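You operate a simulated robot arm through the tools that you are given. There is no shell and no other tool. Be economical: measure what you need, move in short steps, check, and stop when the job is done.

Carry out the task below with a simulated robot arm. There is one attempt and no reset: what you move stays moved.

TASK
Shut the sliding bookend.

It is judged by the outcome, as a careful person would: the job done as asked, and still so three seconds after it is handed in. It fails if anything else is knocked over, pushed out of place, dropped, spilled or broken.

THE ROBOT
A 7-joint arm with a two-finger parallel gripper, fixed in place. Base frame: the origin is at the foot of the arm, x ahead of it, y to its left, z up. Lengths are in mm, angles in rad, forces in N, time in s.
Its first joint turns from -1.152 to 1.152 rad. Payload 1.57 kg.
Tool frame: the origin (TCP) lies between the finger pads and is the grasp point; the fingertips stand 30 mm ahead of it; z points along the fingers, y is the line along which they close. The gripper opens to 110 mm. The fingers are 24 mm wide and 12 mm thick; the gripper's body (48 by 112 mm) begins 78 mm behind the TCP.
Orientation is told as [roll, pitch, yaw] about the base's x, y, z axes, in that order, counted from this pose: with the fingers straight down and closing along the base's y, the tool's x points along the base's -x, its y along +y and its z along -z.

THE INTERFACE
- The arm moves only by the tool drive_tool. Its argument "targets" is one flat list of numbers, 7 for each row, row after row: the turn, a rotation vector about the base's x, y, z in units of 8 degrees (1.0 is 8 degrees), then the shift along the base's x, y, z in units of 20 mm (1.0 is 20 mm), then the opening, from 0 (shut) to 1 (fully open). In form: [wx, wy, wz, x, y, z, claw, wx, wy, wz, x, y, z, claw, ...]. A call has 1 to 12 rows; each row shifts and turns the commanded pose from where the row before left it. A call with a number of a shift or a turn outside -1 to 1 is refused whole. A row lasts 0.2 s, in which the tool goes at most 50 mm and 0.15 rad; a call with a longer step from one row to the next is refused whole, and so is a gripper value outside its range. A pose out of reach is approached as far as the arm can. The call stops where the force on the tool passes 40 N (or 10 N more than at its start, if that is more) or the arm is blocked; 0.2 s more then pass. The fingers move at their own pace (about 108 mm/s each) and stop on an object; they squeeze with about 22 N. The grip force told is the motor's: it shows also when the fingers shut on nothing. Time passes only in rows, and 0.2 s behind the last, so rows that do not move let the fingers close. It gives the time, the measured TCP pose, the force on the tool (base axes), the opening and the grip force at its end, in the units of the frame above (readings bear some noise), and new pictures: "show" is both (left out), scene, wrist or none.
- Cameras (640 x 400 px; columns grow to the right, rows downward): "scene" is fixed at [140.2, -378.2, 1411.2]; the picture's right is [0.92, -0.38, 0.00], its down [-0.14, -0.35, -0.93] and it looks along [0.35, 0.86, -0.38] (base axes); focal length 327 px, centre (320, 200). "wrist" rides on the gripper at [-36, 0, -80] in the tool frame; the picture's right is [0.00, -1.00, 0.00], its down [0.97, 0.00, -0.24] and it looks along [0.24, 0.00, 0.97] (tool axes); focal length 218 px, centre (320, 200).
- point_at(camera, pixels): there is no depth. For up to 12 entries [column, row, z] of the newest picture of that camera ("zoom" is the newest enlarged one), the place [x, y] in the base frame at which the ray of that pixel passes the height z, good to about 2 mm, but the place of the scene camera against the robot may be out by one fixed shift of up to 18 mm in any direction. No time passes.
- zoom(camera, box): a new picture of the part [left, top, right, bottom] of that camera's present view, enlarged. No time passes.
- finish_job(): hands the job in; it is judged then, once.

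Work in short steps. Measure before you move; look again where a grasp or a placing could have gone wrong, and mend it. You have 60 turns and 120 pictures in all, the two below and enlarged ones among them. Open the gripper and draw the arm clear of the work before you hand the job in, unless the task says otherwise; then end with one line.

The tools are called after "Call:" as name(argument=value, ...) on one line, values as JSON. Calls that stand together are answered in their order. drive_tool: Moves the arm, as the interface text tells. Its arguments: {"type":"object","properties":{"targets":{"type":"array"},"show":{"type":"string","enum":["both","scene","wrist","none"]}},"required":["targets"]} The other tools are called the same way: point_at (camera, pixels) gives the place at which the rays of pixels pass given heights; zoom (camera, box) takes an enlarged picture of a part of a camera's view; finish_job () hands the job in.

At the start:

```text
t: 0.0
position: [367.8, 244.2, 1088.4]
tcp_rot: [0.001, 0.0, -0.001]
contact_force: [0.2, 0.0, 0.0]
gripper_width: 109.9
grasp_force: 0.1
```

scene: 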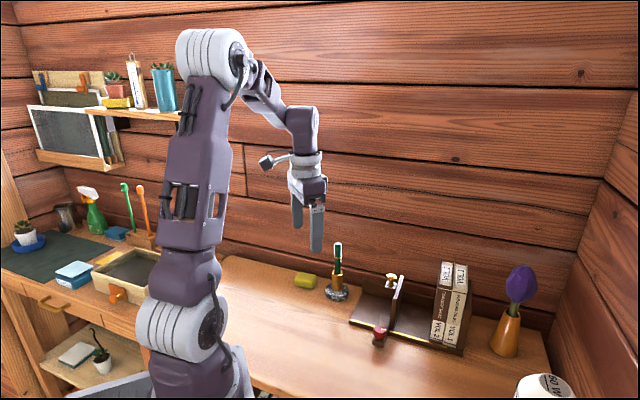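
wrist: 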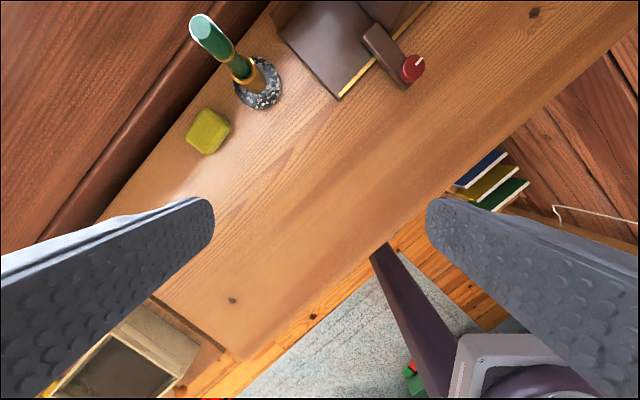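

I'll enlarge the bookend in the scene view to see its parts.

Call:
zoom(camera="scene", box=[320, 240, 500, 360])

Call:
zoom(camera="wrist", box=[180, 0, 500, 200])

```text
3.33 times, centred on (410, 300) of scene
```

zoom: 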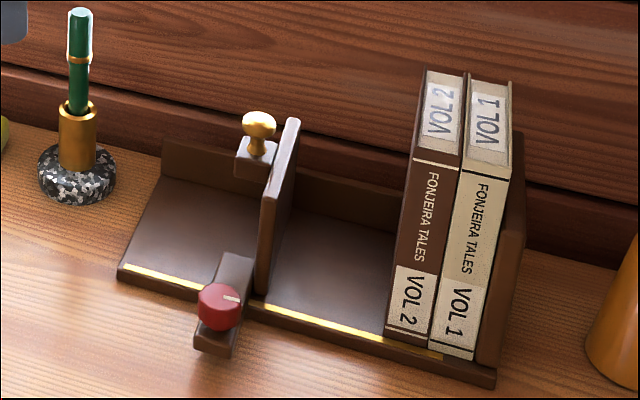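

```text
2.00 times, centred on (340, 100) of wrist
```

zoom: 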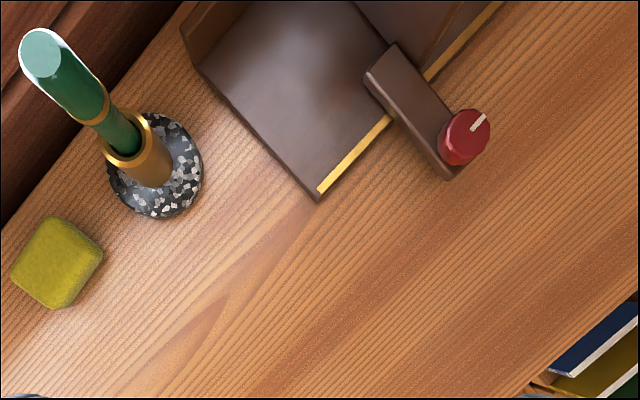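

The slider is a plate with an arm carrying a red knob in front and a brass knob behind it. I'll measure these points with both cameras.

Call:
point_at(camera="wrist", pixels=[[339, 99, 880], [339, 99, 890], [412, 68, 900], [412, 68, 920], [405, 88, 890], [259, 98, 877], [395, 18, 890]])

Call:
point_at(camera="scene", pixels=[[353, 322, 880], [353, 322, 890], [381, 331, 900], [381, 331, 920], [393, 280, 940], [393, 327, 890], [459, 355, 880], [429, 340, 890], [402, 275, 960], [343, 297, 877], [465, 305, 890]])

Call:
zoom(camera="scene", box=[360, 260, 420, 360])

```text
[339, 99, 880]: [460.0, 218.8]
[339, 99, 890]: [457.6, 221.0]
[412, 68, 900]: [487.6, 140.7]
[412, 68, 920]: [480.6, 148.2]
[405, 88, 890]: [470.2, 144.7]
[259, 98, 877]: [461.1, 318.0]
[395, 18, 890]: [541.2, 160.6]
```

```text
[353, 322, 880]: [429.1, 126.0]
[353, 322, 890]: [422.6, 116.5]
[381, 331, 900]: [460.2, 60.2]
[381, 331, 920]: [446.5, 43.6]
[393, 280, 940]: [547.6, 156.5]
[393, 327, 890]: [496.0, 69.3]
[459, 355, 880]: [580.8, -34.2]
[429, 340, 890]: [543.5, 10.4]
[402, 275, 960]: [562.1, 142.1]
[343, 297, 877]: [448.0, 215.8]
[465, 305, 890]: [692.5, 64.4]
```

```text
4.00 times, centred on (390, 310) of scene
```

zoom: 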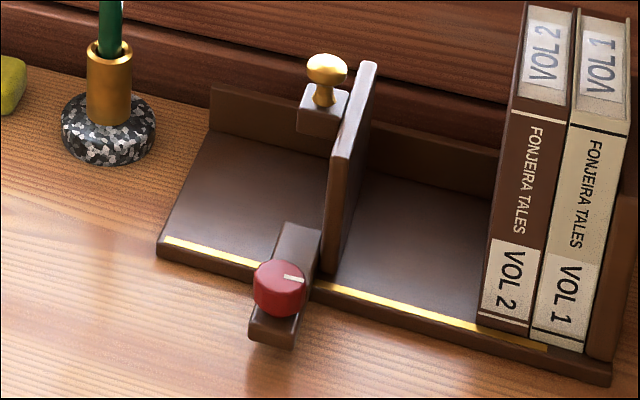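

The two cameras disagree by about 100 mm at the stated height, so I'll triangulate with the wrist camera. I'll shift the tool sideways, keeping the height, and measure again.

Call:
drive_tool(targets=[0, 0, 0, 0, -1, 0, 1, 0, 0, 0, 0, -1, 0, 1, 0, 0, 0, 0, -1, 0, 1, 0, 0, 0, 0, -1, 0, 1, 0, 0, 0, 0, -1, 0, 1, 0, 0, 0, 0, 0, 0, 1])

```text
t: 1.4
position: [365.6, 143.8, 1088.1]
tcp_rot: [0.001, 0.001, 0.0]
contact_force: [-0.5, 0.2, 1.0]
gripper_width: 110.0
grasp_force: 0.0
```

scene: 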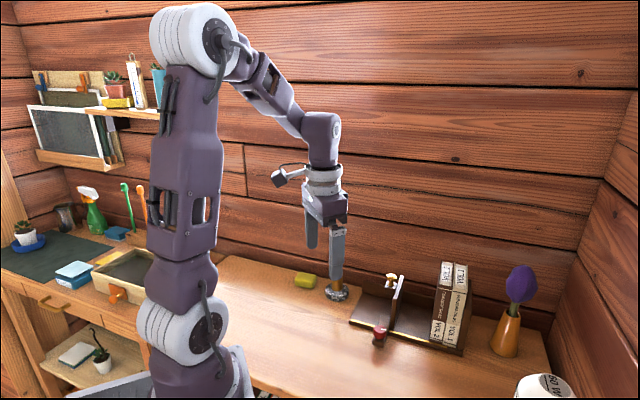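
wrist: 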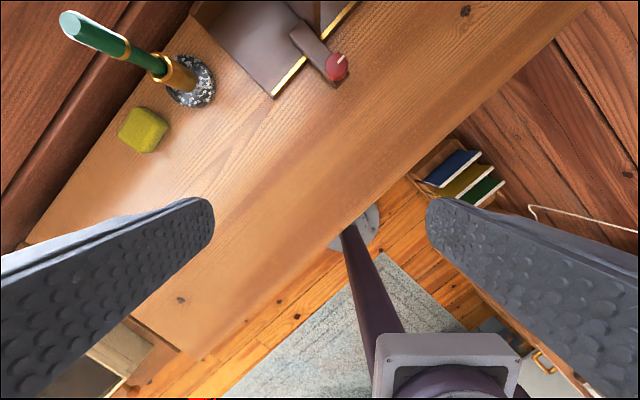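

Wrist parallax (67 px per 100 mm) puts the desk near z ≈ 810, not 877. I'll re-measure with both cameras at those heights.

Call:
point_at(camera="wrist", pixels=[[272, 97, 817], [337, 66, 842], [318, 4, 820], [190, 82, 810], [334, 84, 825], [345, 6, 817]])

Call:
point_at(camera="scene", pixels=[[350, 321, 817], [379, 331, 842], [337, 292, 810], [391, 276, 890], [402, 275, 900], [394, 328, 820], [430, 340, 817], [462, 354, 817], [369, 281, 840]])

```text
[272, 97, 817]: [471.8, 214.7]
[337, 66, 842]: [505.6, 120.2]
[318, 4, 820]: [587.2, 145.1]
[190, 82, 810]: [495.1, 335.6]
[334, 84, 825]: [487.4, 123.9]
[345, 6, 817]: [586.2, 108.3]
```

```text
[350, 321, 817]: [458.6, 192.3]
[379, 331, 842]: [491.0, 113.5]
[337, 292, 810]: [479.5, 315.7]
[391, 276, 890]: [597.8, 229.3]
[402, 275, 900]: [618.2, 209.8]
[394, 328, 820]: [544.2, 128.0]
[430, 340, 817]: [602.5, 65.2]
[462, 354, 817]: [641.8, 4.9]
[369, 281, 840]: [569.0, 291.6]
```

The cameras now agree, apart from a scene shift of about (14, 18). I'll move over the bookend for a closer look.

Call:
drive_tool(targets=[0, 0, 0, 1, 0, 0, 1, 0, 0, 0, 1, 0, 0, 1, 0, 0, 0, 1, 0, 0, 1, 0, 0, 0, 1, 0, 0, 1, 0, 0, 0, 1, 0, 0, 1, 0, 0, 0, 1, 0, 0, 1, 0, 0, 0, 1, 0, 0, 0.5, 0, 0, 0, 1, 0, 0, 0, 0, 0, 0, 0, 0, 0, 0, 0, 0, 0, 0, 0, 0, 0])

Call:
zoom(camera="wrist", box=[160, 20, 480, 220])

```text
t: 3.6
position: [526.7, 144.1, 1088.5]
tcp_rot: [0.001, -0.002, 0.0]
contact_force: [0.1, -0.4, 1.2]
gripper_width: 0.1
grasp_force: 20.6
```

scene: 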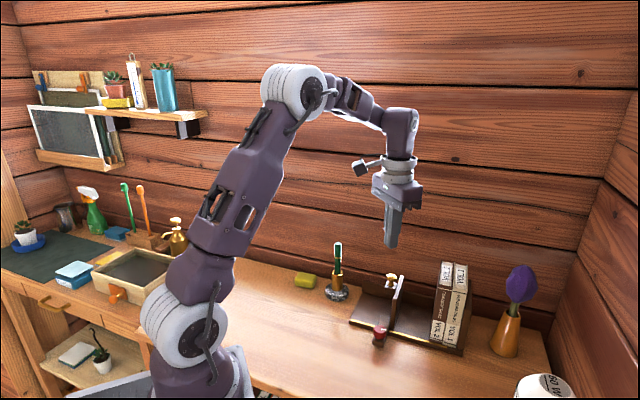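
wrist: 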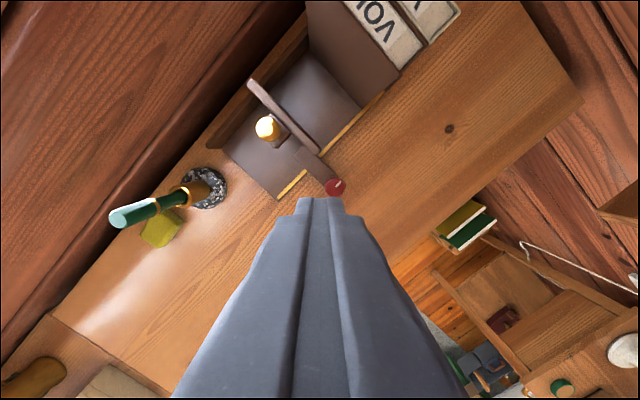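

```text
2.00 times, centred on (320, 120) of wrist
```

zoom: 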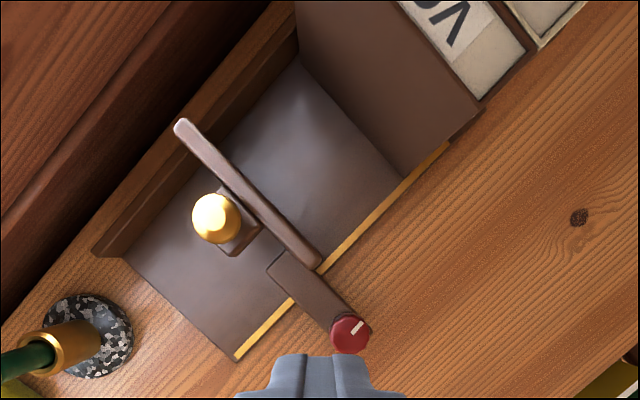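

The plate has the brass-knob handle on its open side. I'll triangulate its top corners and knob using both views.

Call:
point_at(camera="wrist", pixels=[[319, 152, 860], [319, 152, 900], [251, 81, 860], [251, 81, 900], [268, 128, 880], [268, 128, 910], [335, 186, 842], [279, 199, 817], [300, 152, 820], [361, 109, 817], [398, 73, 900], [398, 73, 817]])

Call:
point_at(camera="scene", pixels=[[396, 299, 860], [396, 299, 900], [402, 276, 860], [402, 276, 900], [392, 276, 880], [392, 276, 910], [379, 331, 842], [350, 321, 817], [380, 317, 820], [430, 340, 817]])

```text
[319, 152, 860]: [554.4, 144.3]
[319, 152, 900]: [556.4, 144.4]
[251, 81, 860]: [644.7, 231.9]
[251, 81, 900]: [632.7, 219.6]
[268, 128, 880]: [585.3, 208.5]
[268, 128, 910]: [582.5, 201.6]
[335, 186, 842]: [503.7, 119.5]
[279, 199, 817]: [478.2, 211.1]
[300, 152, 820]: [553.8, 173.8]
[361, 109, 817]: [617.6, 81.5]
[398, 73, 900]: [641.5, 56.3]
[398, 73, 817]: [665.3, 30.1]
```

```text
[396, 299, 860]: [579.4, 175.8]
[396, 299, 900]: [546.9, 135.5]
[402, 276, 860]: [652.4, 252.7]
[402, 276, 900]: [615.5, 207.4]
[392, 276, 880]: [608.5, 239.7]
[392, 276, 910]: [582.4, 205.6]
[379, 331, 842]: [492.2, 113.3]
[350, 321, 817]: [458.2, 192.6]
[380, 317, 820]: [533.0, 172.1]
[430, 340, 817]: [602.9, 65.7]
```

Plate: top at z ≈ 903, running from about (556,144) to (632,219), with the knob in the middle. It slides along u ≈ (0.73, −0.68). I'll yaw −43°, half-open the fingers to straddle the knob, tilt slightly so the body stays clear of the books, and hover on the open side.

Call:
drive_tool(targets=[0, 0, -0.896, 0.257, 0.608, 0, 0.55, 0, 0, -0.896, 0.257, 0.608, 0, 0.55, 0, 0, -0.896, 0.257, 0.608, 0, 0.55, 0, 0, -0.896, 0.257, 0.608, 0, 0.55, 0, 0, -0.896, 0.257, 0.608, 0, 0.55, 0, 0, -0.896, 0.257, 0.608, 0, 0.55, -0.512, -0.548, 0, 0, 0, -1, 0.55, -0.512, -0.548, 0, 0, 0, -1, 0.55, 0, 0, 0, 0, 0, -1, 0.55, 0, 0, 0, 0, 0, -1, 0.55, 0, 0, 0, 0, 0, -1, 0.55, 0, 0, 0, 0, 0, 0, 0.55])

```text
t: 6.2
position: [558.1, 217.2, 989.0]
tcp_rot: [0.001, -0.209, -0.749]
contact_force: [0.0, -0.1, 0.7]
gripper_width: 60.4
grasp_force: 0.1
```

scene: 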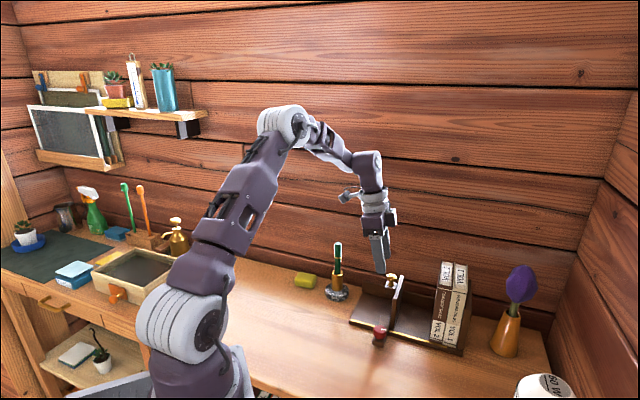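
wrist: 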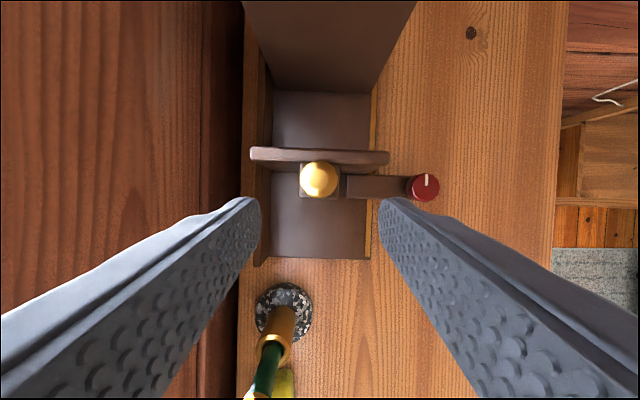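

The fingers straddle the knob (column 319, central) and line up with the rail. I'll lower to about z 890.

Call:
drive_tool(targets=[0, 0, 0, 0, 0, -1, 0.55, 0, 0, 0, 0, 0, -1, 0.55, 0, 0, 0, 0, 0, -1, 0.55, 0, 0, 0, 0, 0, -1, 0.55, 0, 0, 0, 0, 0, -0.9, 0.55, 0, 0, 0, 0, 0, 0, 0.55])

Call:
zoom(camera="scene", box=[310, 220, 490, 360])

```text
t: 7.6
position: [556.8, 216.9, 891.5]
tcp_rot: [-0.001, -0.21, -0.752]
contact_force: [-1.1, 0.2, 0.6]
gripper_width: 60.4
grasp_force: 0.1
```

scene: 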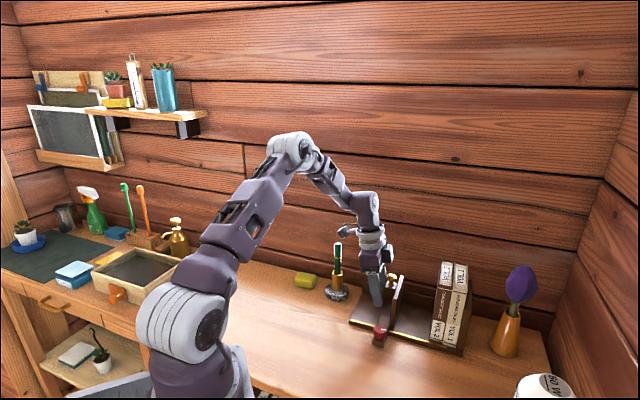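
wrist: 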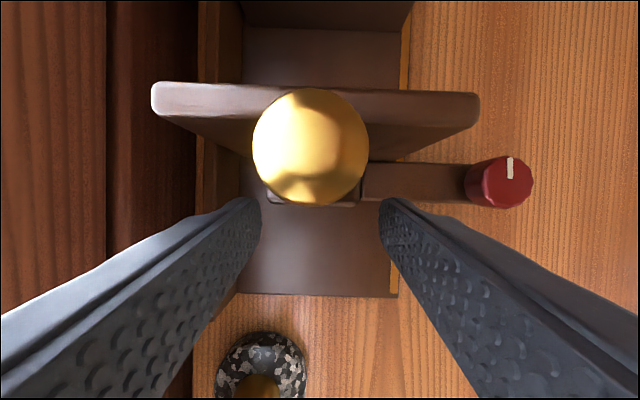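

```text
2.86 times, centred on (400, 290) of scene
```

zoom: 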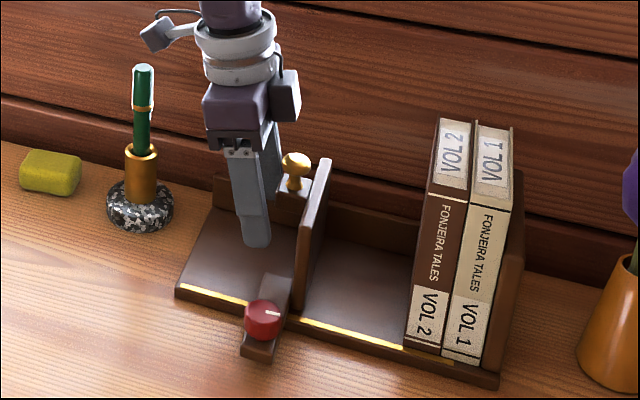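

A camera housing sticks out toward the books at about their height. I'll tilt the gripper another 12° while edging forward, so the fingertips lead.

Call:
drive_tool(targets=[-0.512, -0.548, 0, 0.22, -0.205, 0, 0.55, -0.512, -0.548, 0, 0.22, -0.205, 0, 0.55, 0, 0, 0, 0, 0, 0, 0.55])

Call:
zoom(camera="scene", box=[310, 220, 490, 360])

```text
t: 8.4
position: [565.9, 207.7, 890.4]
tcp_rot: [0.0, -0.42, -0.75]
contact_force: [-0.4, 0.6, 0.0]
gripper_width: 60.7
grasp_force: 0.1
```

scene: 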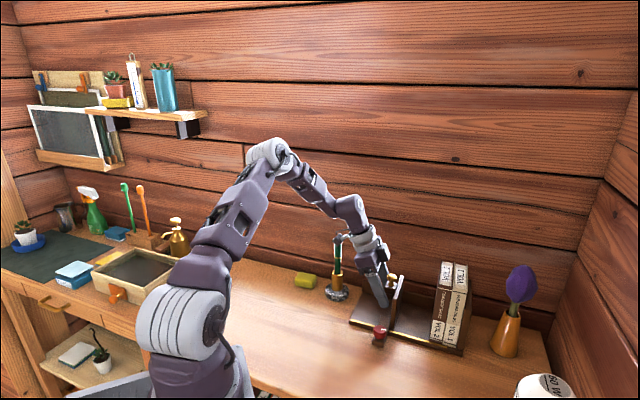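
wrist: 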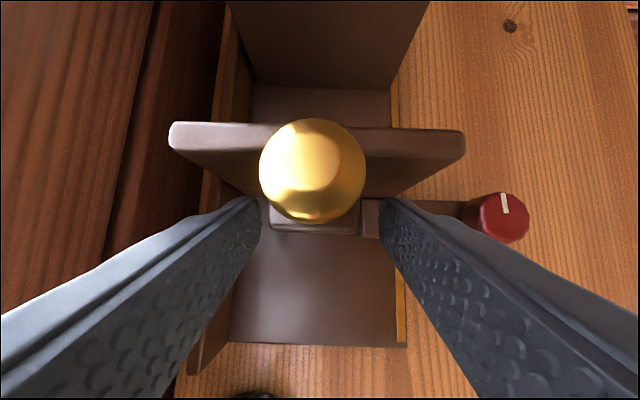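

```text
2.86 times, centred on (400, 290) of scene
```

zoom: 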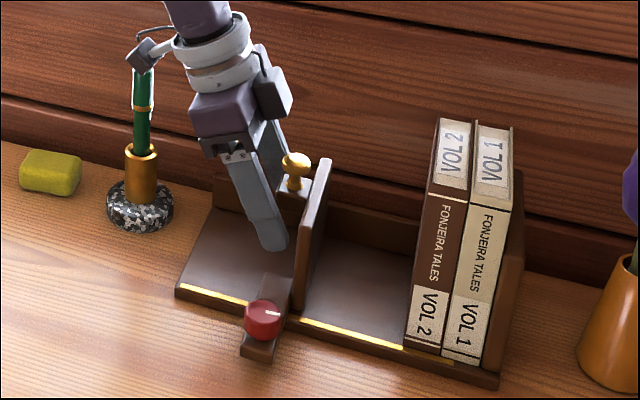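

The fingertips are just short of the plate. I'll push along the rail in small rows and check.

Call:
drive_tool(targets=[0, 0, 0, 0.29, -0.273, 0, 0.55, 0, 0, 0, 0.29, -0.273, 0, 0.55, 0, 0, 0, 0.29, -0.273, 0, 0.55, 0, 0, 0, 0.29, -0.273, 0, 0.55, 0, 0, 0, 0, 0, 0, 0.55])

Call:
zoom(camera="scene", box=[310, 220, 490, 360])

```text
t: 9.0
position: [573.8, 204.9, 889.5]
tcp_rot: [0.0, -0.407, -0.752]
contact_force: [-3.1, 0.7, -0.7]
gripper_width: 61.6
grasp_force: 0.5
stopped in row 3: the force on the tool passed its limit (the readings are from after the stop); the commanded pose is now the measured one
```

scene: 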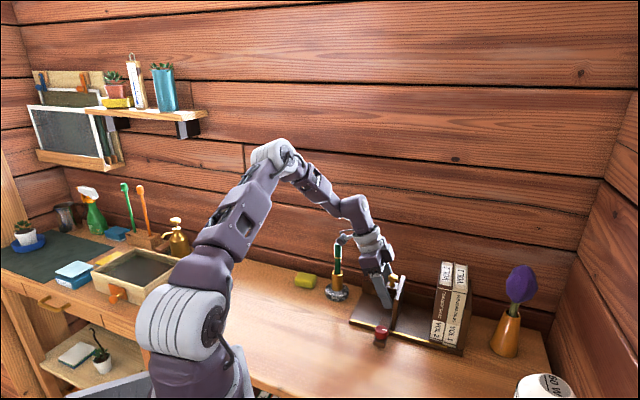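
wrist: 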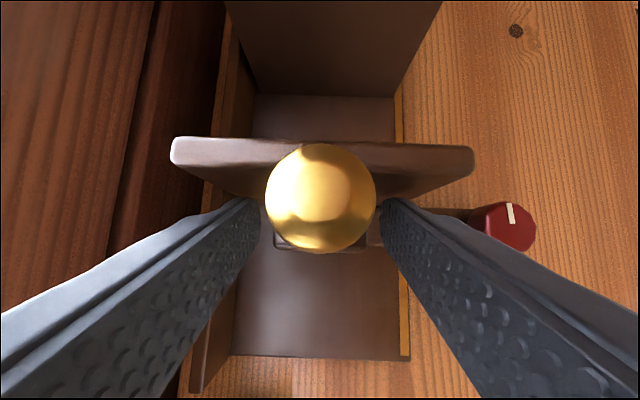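

```text
2.86 times, centred on (400, 290) of scene
```

zoom: 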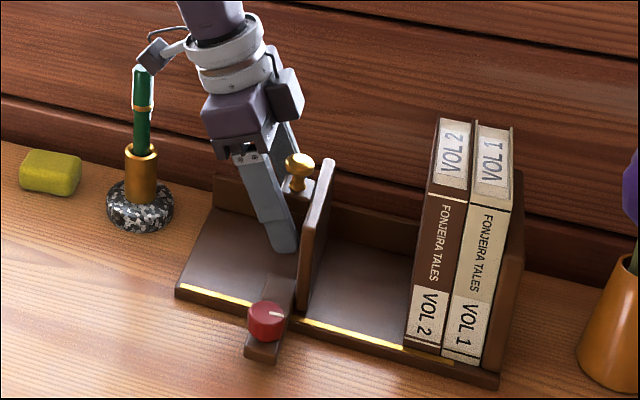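

The plate and red-knob arm moved together by a few mm before the force limit tripped, possibly from the impact. I'll try again, more slowly and starting in contact.

Call:
drive_tool(targets=[0, 0, 0, 0.11, -0.102, 0, 0.55, 0, 0, 0, 0.11, -0.102, 0, 0.55, 0, 0, 0, 0.11, -0.102, 0, 0.55, 0, 0, 0, 0.11, -0.102, 0, 0.55, 0, 0, 0, 0.11, -0.102, 0, 0.55, 0, 0, 0, 0.11, -0.102, 0, 0.55])

Call:
zoom(camera="scene", box=[310, 220, 490, 360])

```text
t: 10.4
position: [588.8, 190.8, 890.5]
tcp_rot: [-0.001, -0.41, -0.751]
contact_force: [-16.7, 12.6, -6.1]
gripper_width: 62.8
grasp_force: 1.1
```

scene: 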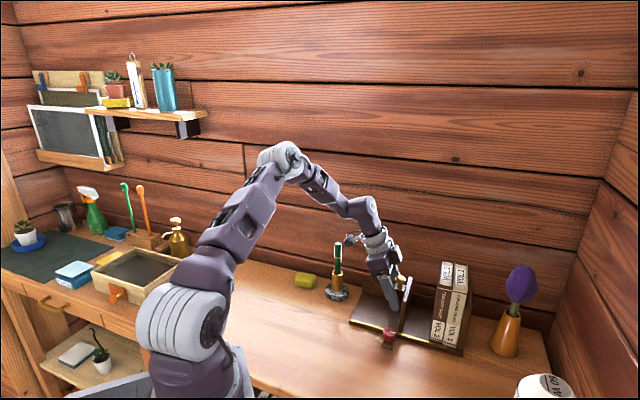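
wrist: 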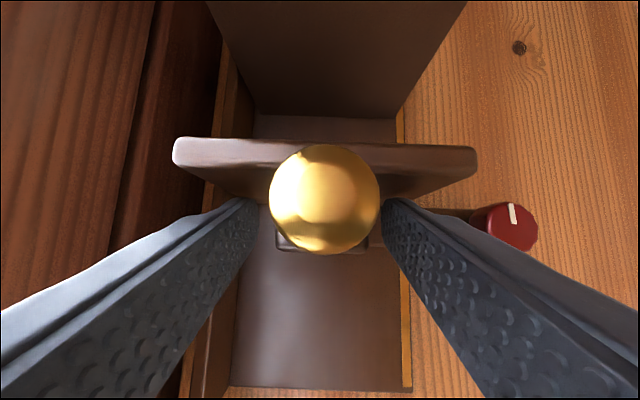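

```text
2.86 times, centred on (400, 290) of scene
```

zoom: 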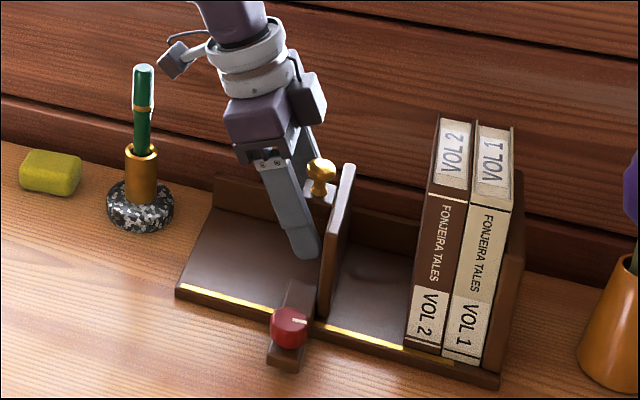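

It slides with a steady ~20 N while the base stays put. I'll continue at the same pace for 36 mm.

Call:
drive_tool(targets=[0, 0, 0, 0.11, -0.102, 0, 0.55, 0, 0, 0, 0.11, -0.102, 0, 0.55, 0, 0, 0, 0.11, -0.102, 0, 0.55, 0, 0, 0, 0.11, -0.102, 0, 0.55, 0, 0, 0, 0.11, -0.102, 0, 0.55, 0, 0, 0, 0.11, -0.102, 0, 0.55, 0, 0, 0, 0.11, -0.102, 0, 0.55, 0, 0, 0, 0.11, -0.102, 0, 0.55, 0, 0, 0, 0.11, -0.102, 0, 0.55, 0, 0, 0, 0.11, -0.102, 0, 0.55, 0, 0, 0, 0.11, -0.102, 0, 0.55, 0, 0, 0, 0.11, -0.102, 0, 0.55])

Call:
zoom(camera="scene", box=[310, 220, 490, 360])

```text
t: 13.0
position: [614.2, 167.3, 890.0]
tcp_rot: [0.003, -0.412, -0.751]
contact_force: [-16.2, 6.8, 0.0]
gripper_width: 64.6
grasp_force: 2.5
```

scene: 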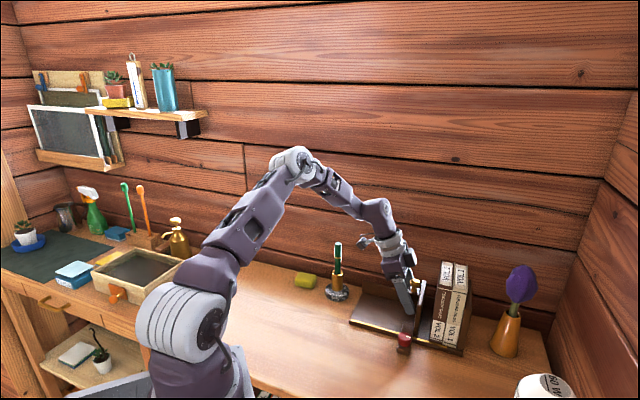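
wrist: 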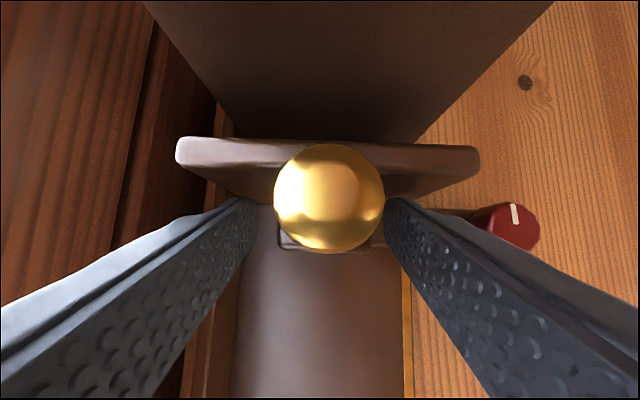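

```text
2.86 times, centred on (400, 290) of scene
```

zoom: 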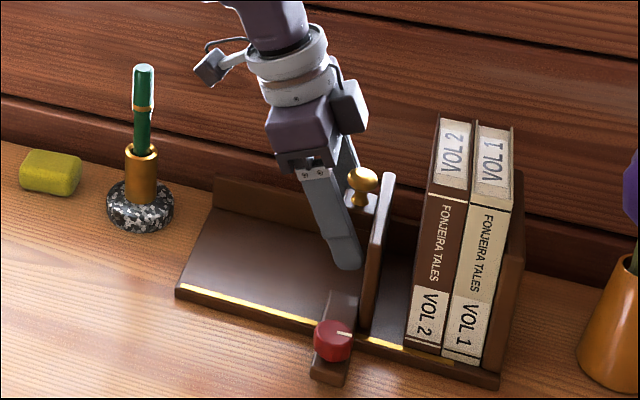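

About 27 mm remains. I'll push 21 mm more and check.

Call:
drive_tool(targets=[0, 0, 0, 0.11, -0.102, 0, 0.55, 0, 0, 0, 0.11, -0.102, 0, 0.55, 0, 0, 0, 0.11, -0.102, 0, 0.55, 0, 0, 0, 0.11, -0.102, 0, 0.55, 0, 0, 0, 0.11, -0.102, 0, 0.55, 0, 0, 0, 0.11, -0.102, 0, 0.55, 0, 0, 0, 0.11, -0.102, 0, 0.55])

Call:
zoom(camera="scene", box=[310, 220, 490, 360])

```text
t: 14.6
position: [629.5, 153.2, 890.7]
tcp_rot: [0.0, -0.411, -0.751]
contact_force: [-19.4, 7.5, -2.2]
gripper_width: 67.9
grasp_force: 4.3
```

scene: 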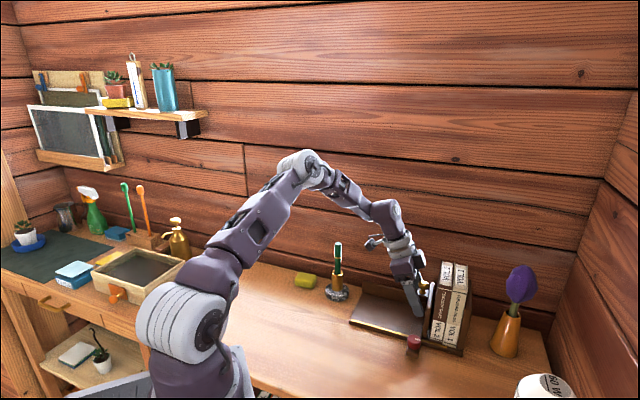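
wrist: 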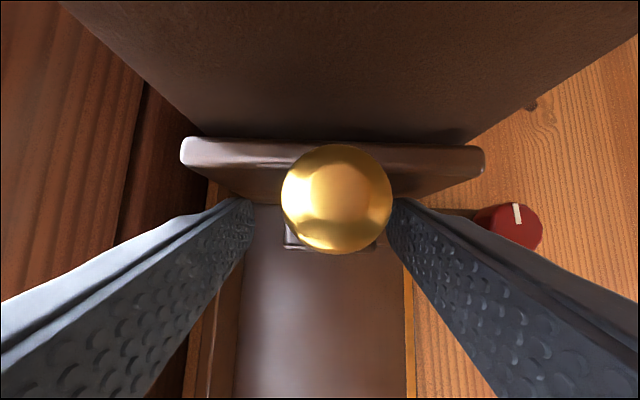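

```text
2.86 times, centred on (400, 290) of scene
```

zoom: 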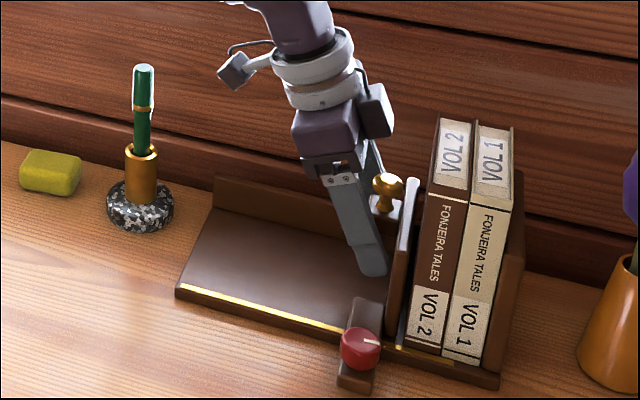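

About 5 mm remains. The knob has drifted toward the front finger, so I'll widen slightly, recentre by 4 mm, and push the last bit gently.

Call:
drive_tool(targets=[0, 0, 0, -0.13, -0.14, 0, 0.68, 0, 0, 0, 0.073, -0.068, 0, 0.68, 0, 0, 0, 0.073, -0.068, 0, 0.68, 0, 0, 0, 0.073, -0.068, 0, 0.68, 0, 0, 0, 0, 0, 0, 0.68])

Call:
zoom(camera="scene", box=[380, 250, 480, 360])

```text
t: 15.8
position: [630.7, 147.7, 890.6]
tcp_rot: [0.002, -0.408, -0.75]
contact_force: [-11.5, 13.6, 9.1]
gripper_width: 72.1
grasp_force: 0.1
```

scene: 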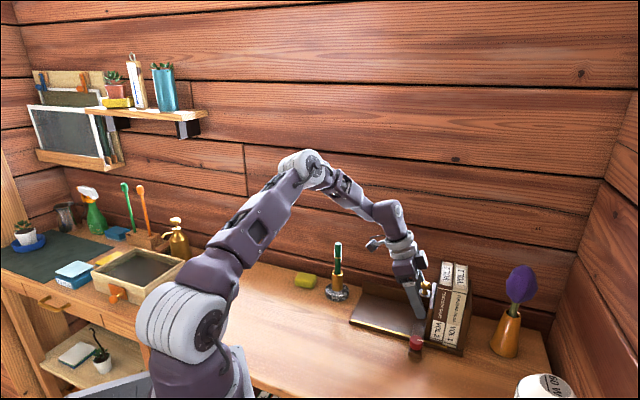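
wrist: 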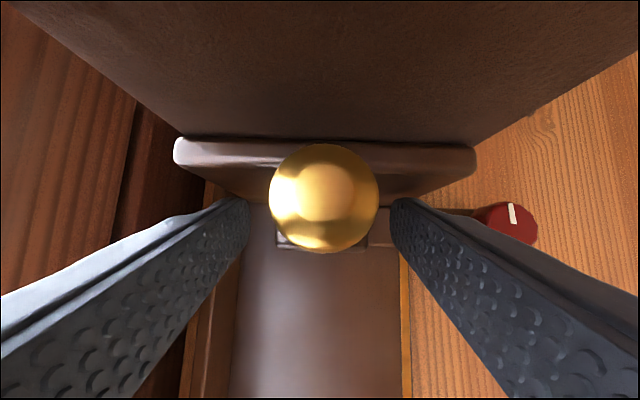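

```text
3.64 times, centred on (430, 305) of scene
```

zoom: 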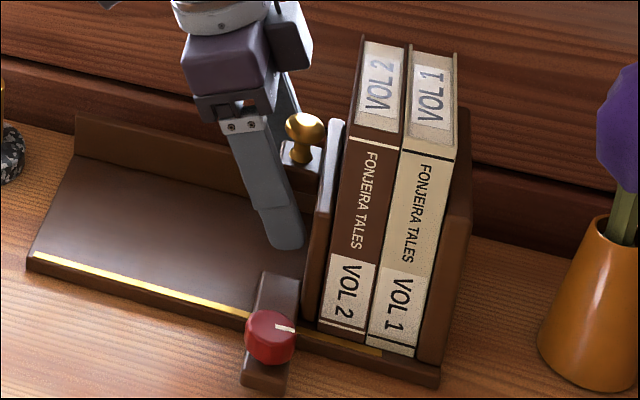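

The plate is nearly touching the books. I'll nudge 1 mm at a time and watch the force.

Call:
drive_tool(targets=[0, 0, 0, 0.037, -0.034, 0, 0.68, 0, 0, 0, 0.037, -0.034, 0, 0.68, 0, 0, 0, 0.037, -0.034, 0, 0.68])

Call:
zoom(camera="scene", box=[380, 250, 480, 360])

```text
t: 16.8
position: [631.6, 148.5, 888.9]
tcp_rot: [0.001, -0.405, -0.751]
contact_force: [-6.5, 6.5, 1.1]
gripper_width: 74.3
grasp_force: 0.2
stopped in row 3: the force on the tool passed its limit (the readings are from after the stop); the commanded pose is now the measured one
```

scene: 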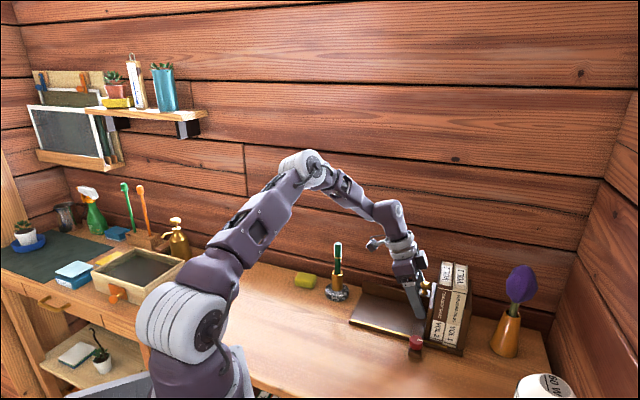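
wrist: 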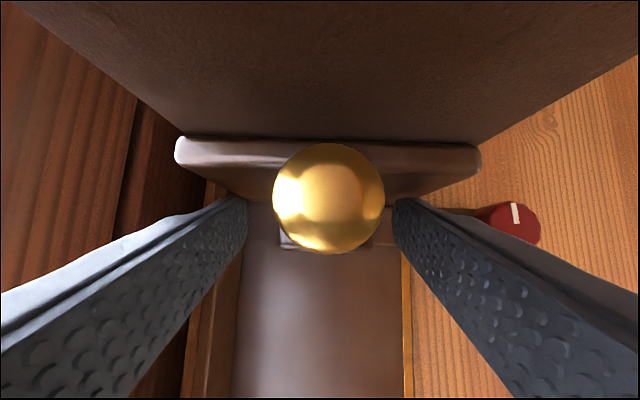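

```text
3.64 times, centred on (430, 305) of scene
```

zoom: 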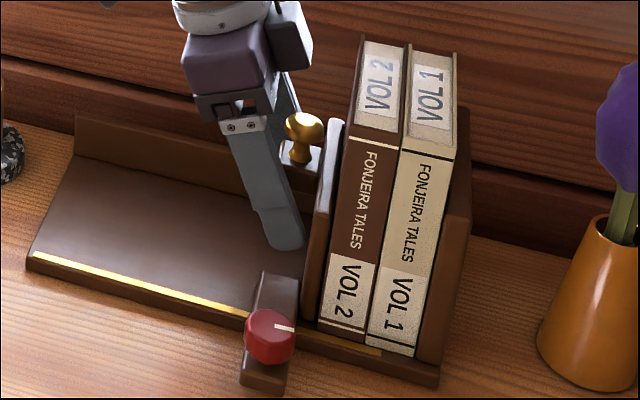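

The force rose sharply with no further plate motion, so it's against its stop. I'll back off slowly along the rail, rise, and check that it stays.

Call:
drive_tool(targets=[0, 0, 0, -0.2, 0.187, 0, 0.68, 0, 0, 0, -0.4, 0.374, 0, 0.68, 0, 0, 0, -0.4, 0.374, 0, 0.68, 0, 0, 0, -0.2, 0.187, 1, 0.68, 0, 0, 0, 0, 0, 1, 0.68, 0, 0, 0, 0, 0, 1, 0.68, 0, 0, 0, 0, 0, 1, 0.68, 0, 0, 0, 0, 0, 1, 0.68, 0, 0, 0, 0, 0, 1, 0.68, 0, 0, 0, 0, 0, 0, 0.68])

Call:
zoom(camera="scene", box=[380, 250, 480, 360])

Call:
zoom(camera="wrist", box=[200, 60, 440, 220])

```text
t: 18.9
position: [608.7, 168.8, 1009.4]
tcp_rot: [0.002, -0.406, -0.75]
contact_force: [-0.6, -0.3, 1.1]
gripper_width: 75.0
grasp_force: 0.0
```

scene: 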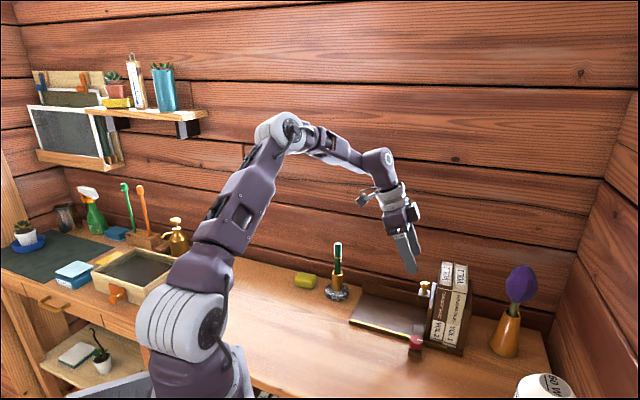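
wrist: 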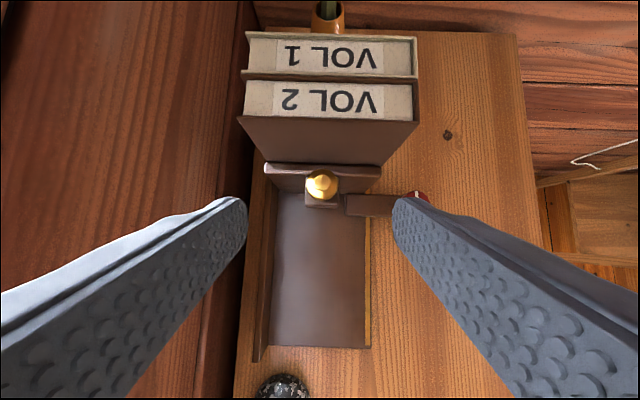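

```text
3.64 times, centred on (430, 305) of scene
```

zoom: 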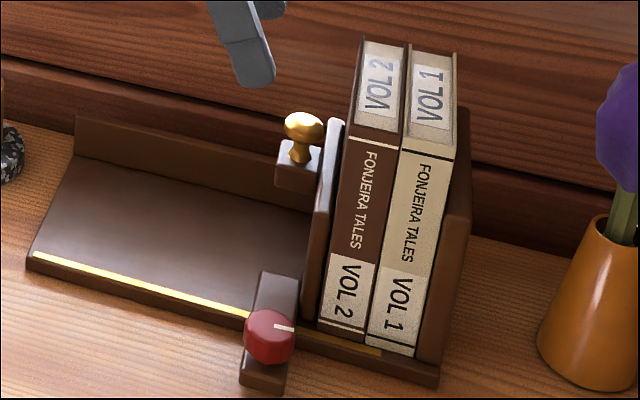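

```text
2.50 times, centred on (320, 140) of wrist
```

zoom: 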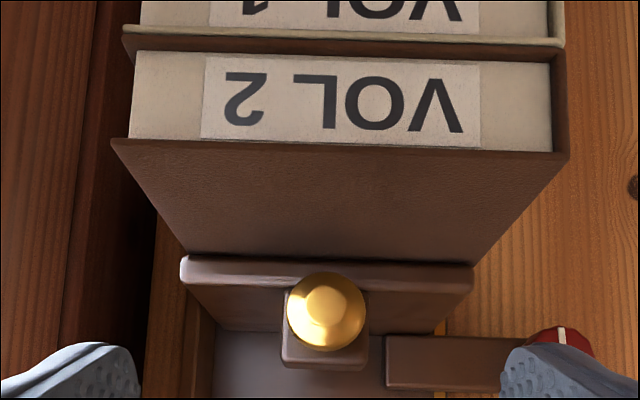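

The plate stays put beside VOL 2. I'll take one tight zoom to check for any leftover gap.

Call:
zoom(camera="scene", box=[450, 275, 400, 350])

Call:
zoom(camera="scene", box=[444, 315, 492, 345])

Call:
zoom(camera="scene", box=[408, 280, 456, 345])

```text
refused: the box must be [left, top, right, bottom]
```

```text
13.33 times, centred on (468, 330) of scene
```

zoom: 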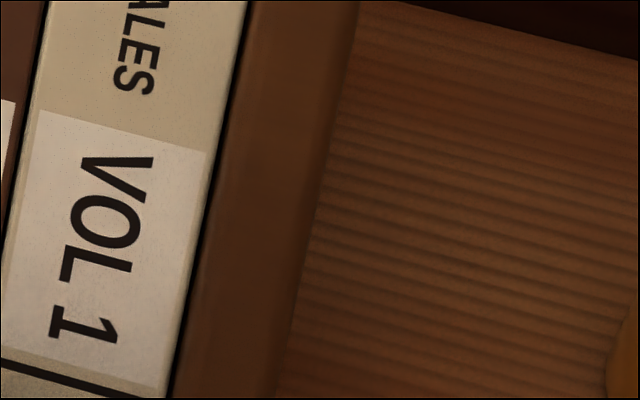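

```text
6.15 times, centred on (432, 312) of scene
```

zoom: 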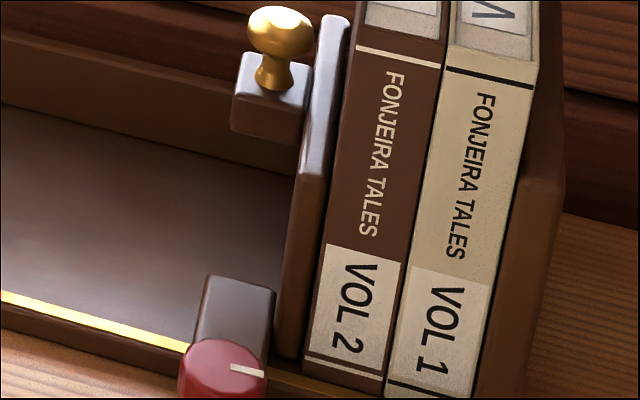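

The gap is zero or a couple of mm at most. To be certain it's the true stop and not a jam, I'll go back down and give it one more slow push.

Call:
drive_tool(targets=[0, 0, 0, -0.1, -0.11, -1, 0.65, 0, 0, 0, 0, 0, -1, 0.65, 0, 0, 0, 0, 0, -1, 0.65, 0, 0, 0, 0, 0, -1, 0.65, 0, 0, 0, 0, 0, -1, 0.65, 0, 0, 0, 0, 0, -1, 0.65, 0, 0, 0, 0.3, -0.28, -0.2, 0.65, 0, 0, 0, 0.3, -0.28, 0, 0.65, 0, 0, 0, 0.2, -0.187, 0, 0.65, 0, 0, 0, 0.1, -0.094, 0, 0.65, 0, 0, 0, 0, 0, 0, 0.65])

```text
t: 21.4
position: [624.5, 150.1, 886.6]
tcp_rot: [0.002, -0.405, -0.75]
contact_force: [0.6, -1.4, -1.0]
gripper_width: 71.5
grasp_force: 0.1
```

scene: 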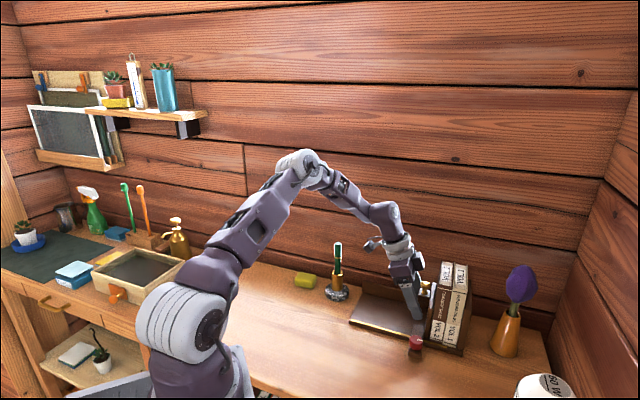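
wrist: 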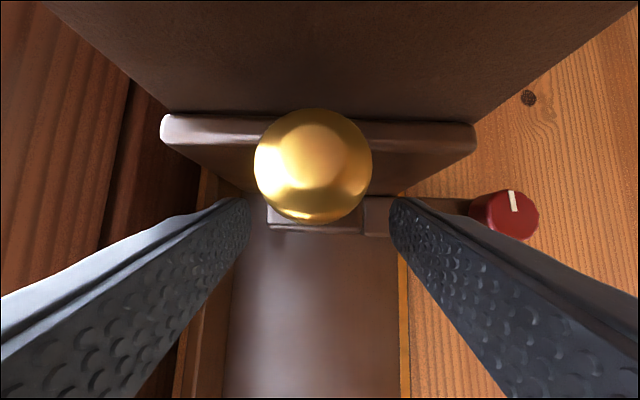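

Centred, about 6 mm short of the plate. Now a very slow push (1 mm per row).

Call:
drive_tool(targets=[0, 0, 0, 0.05, -0.047, 0, 0.65, 0, 0, 0, 0.05, -0.047, 0, 0.65, 0, 0, 0, 0.05, -0.047, 0, 0.65, 0, 0, 0, 0.05, -0.047, 0, 0.65, 0, 0, 0, 0.05, -0.047, 0, 0.65, 0, 0, 0, 0.05, -0.047, 0, 0.65, 0, 0, 0, 0.05, -0.047, 0, 0.65, 0, 0, 0, 0.05, -0.047, 0, 0.65, 0, 0, 0, 0.05, -0.047, 0, 0.65, 0, 0, 0, 0.05, -0.047, 0, 0.65, 0, 0, 0, 0.05, -0.047, 0, 0.65, 0, 0, 0, 0.05, -0.047, 0, 0.65])

Call:
zoom(camera="scene", box=[408, 280, 456, 345])

```text
t: 23.4
position: [629.7, 146.0, 884.8]
tcp_rot: [0.001, -0.398, -0.751]
contact_force: [-8.1, 5.7, 2.5]
gripper_width: 72.8
grasp_force: 0.4
stopped in row 10: the force on the tool passed its limit (the readings are from after the stop); the commanded pose is now the measured one
```

scene: 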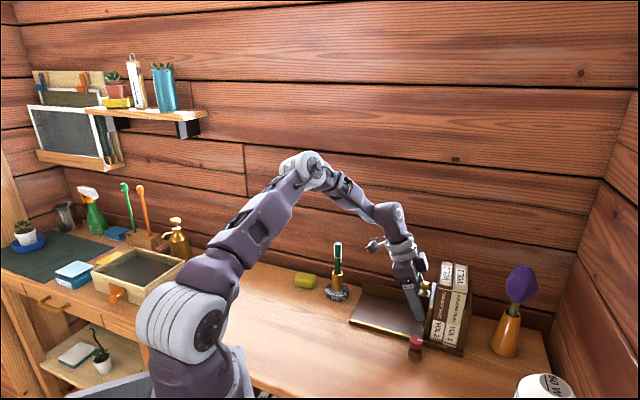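
wrist: 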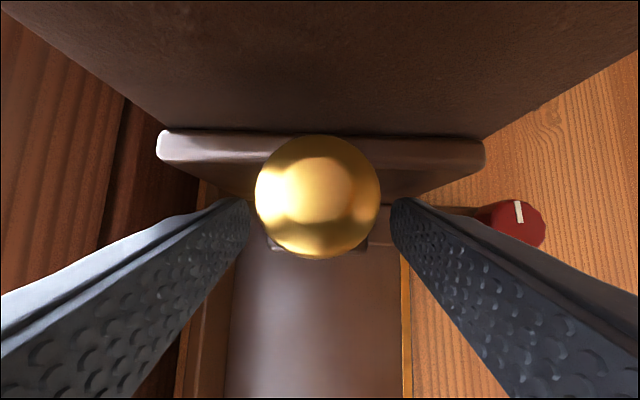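

```text
6.15 times, centred on (432, 312) of scene
```

zoom: 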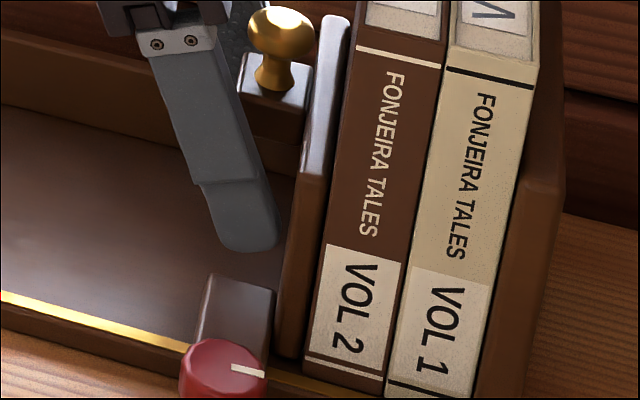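

The plate didn't move under 40 N, and the books and base are undisturbed, so it's at its stop. I'll retreat clear.

Call:
drive_tool(targets=[0, 0, 0, -0.2, 0.187, 0, 0.65, 0, 0, 0, -0.4, 0.374, 0, 0.65, 0, 0, 0, -0.4, 0.374, 0, 0.65, 0, 0, 0, -0.2, 0.187, 1, 0.65, 0, 0, 0, 0, 0, 1, 0.65, 0, 0, 0, 0, 0, 1, 0.65, 0, 0, 0, 0, 0, 1, 0.65, 0, 0, 0, 0, 0, 1, 0.65, 0, 0, 0, 0, 0, 1, 0.65, 0, 0, 0, 0, 0, 1, 1, 0, 0, 0, -1, -0.5, 1, 1, 0, 0, 0, -1, -0.5, 1, 1])

Call:
zoom(camera="scene", box=[310, 220, 550, 370])

```text
t: 26.0
position: [567.3, 150.0, 1065.1]
tcp_rot: [0.003, -0.399, -0.75]
contact_force: [-0.7, 0.1, 0.2]
gripper_width: 109.8
grasp_force: 0.1
```

scene: 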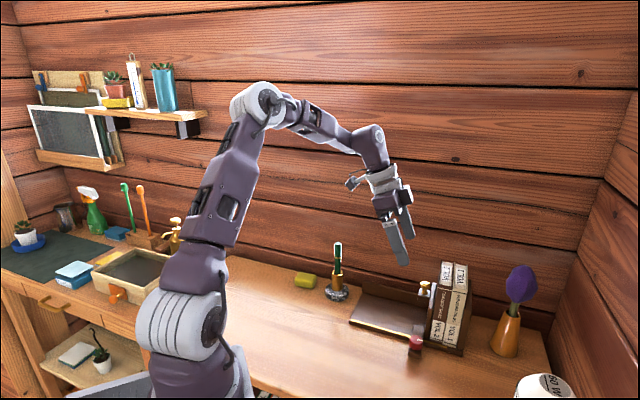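
wrist: 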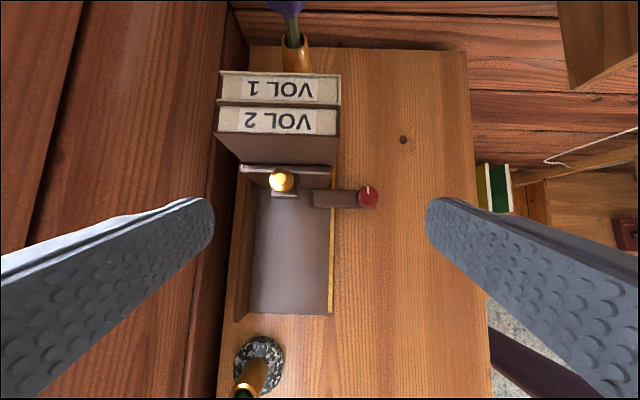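

```text
2.67 times, centred on (430, 295) of scene
```

zoom: 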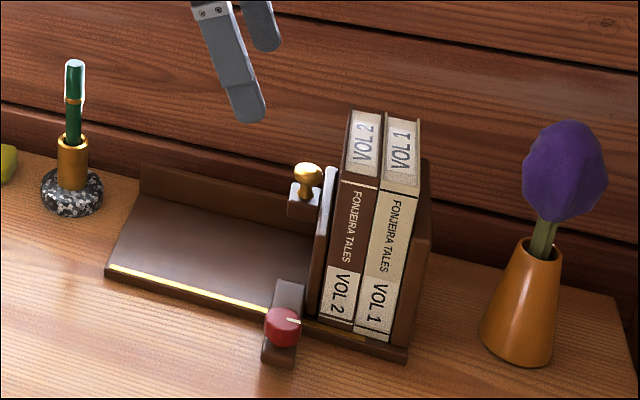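

The bookend is shut against the books, everything else is in place, and the arm is clear with the gripper open. I'm handing it in.

Call:
finish_job()

```text
The job is handed in.
```

The sliding bookend is shut: I pushed the plate along its rail until it stopped against the books, nothing else was disturbed, and the arm is clear with the gripper open.
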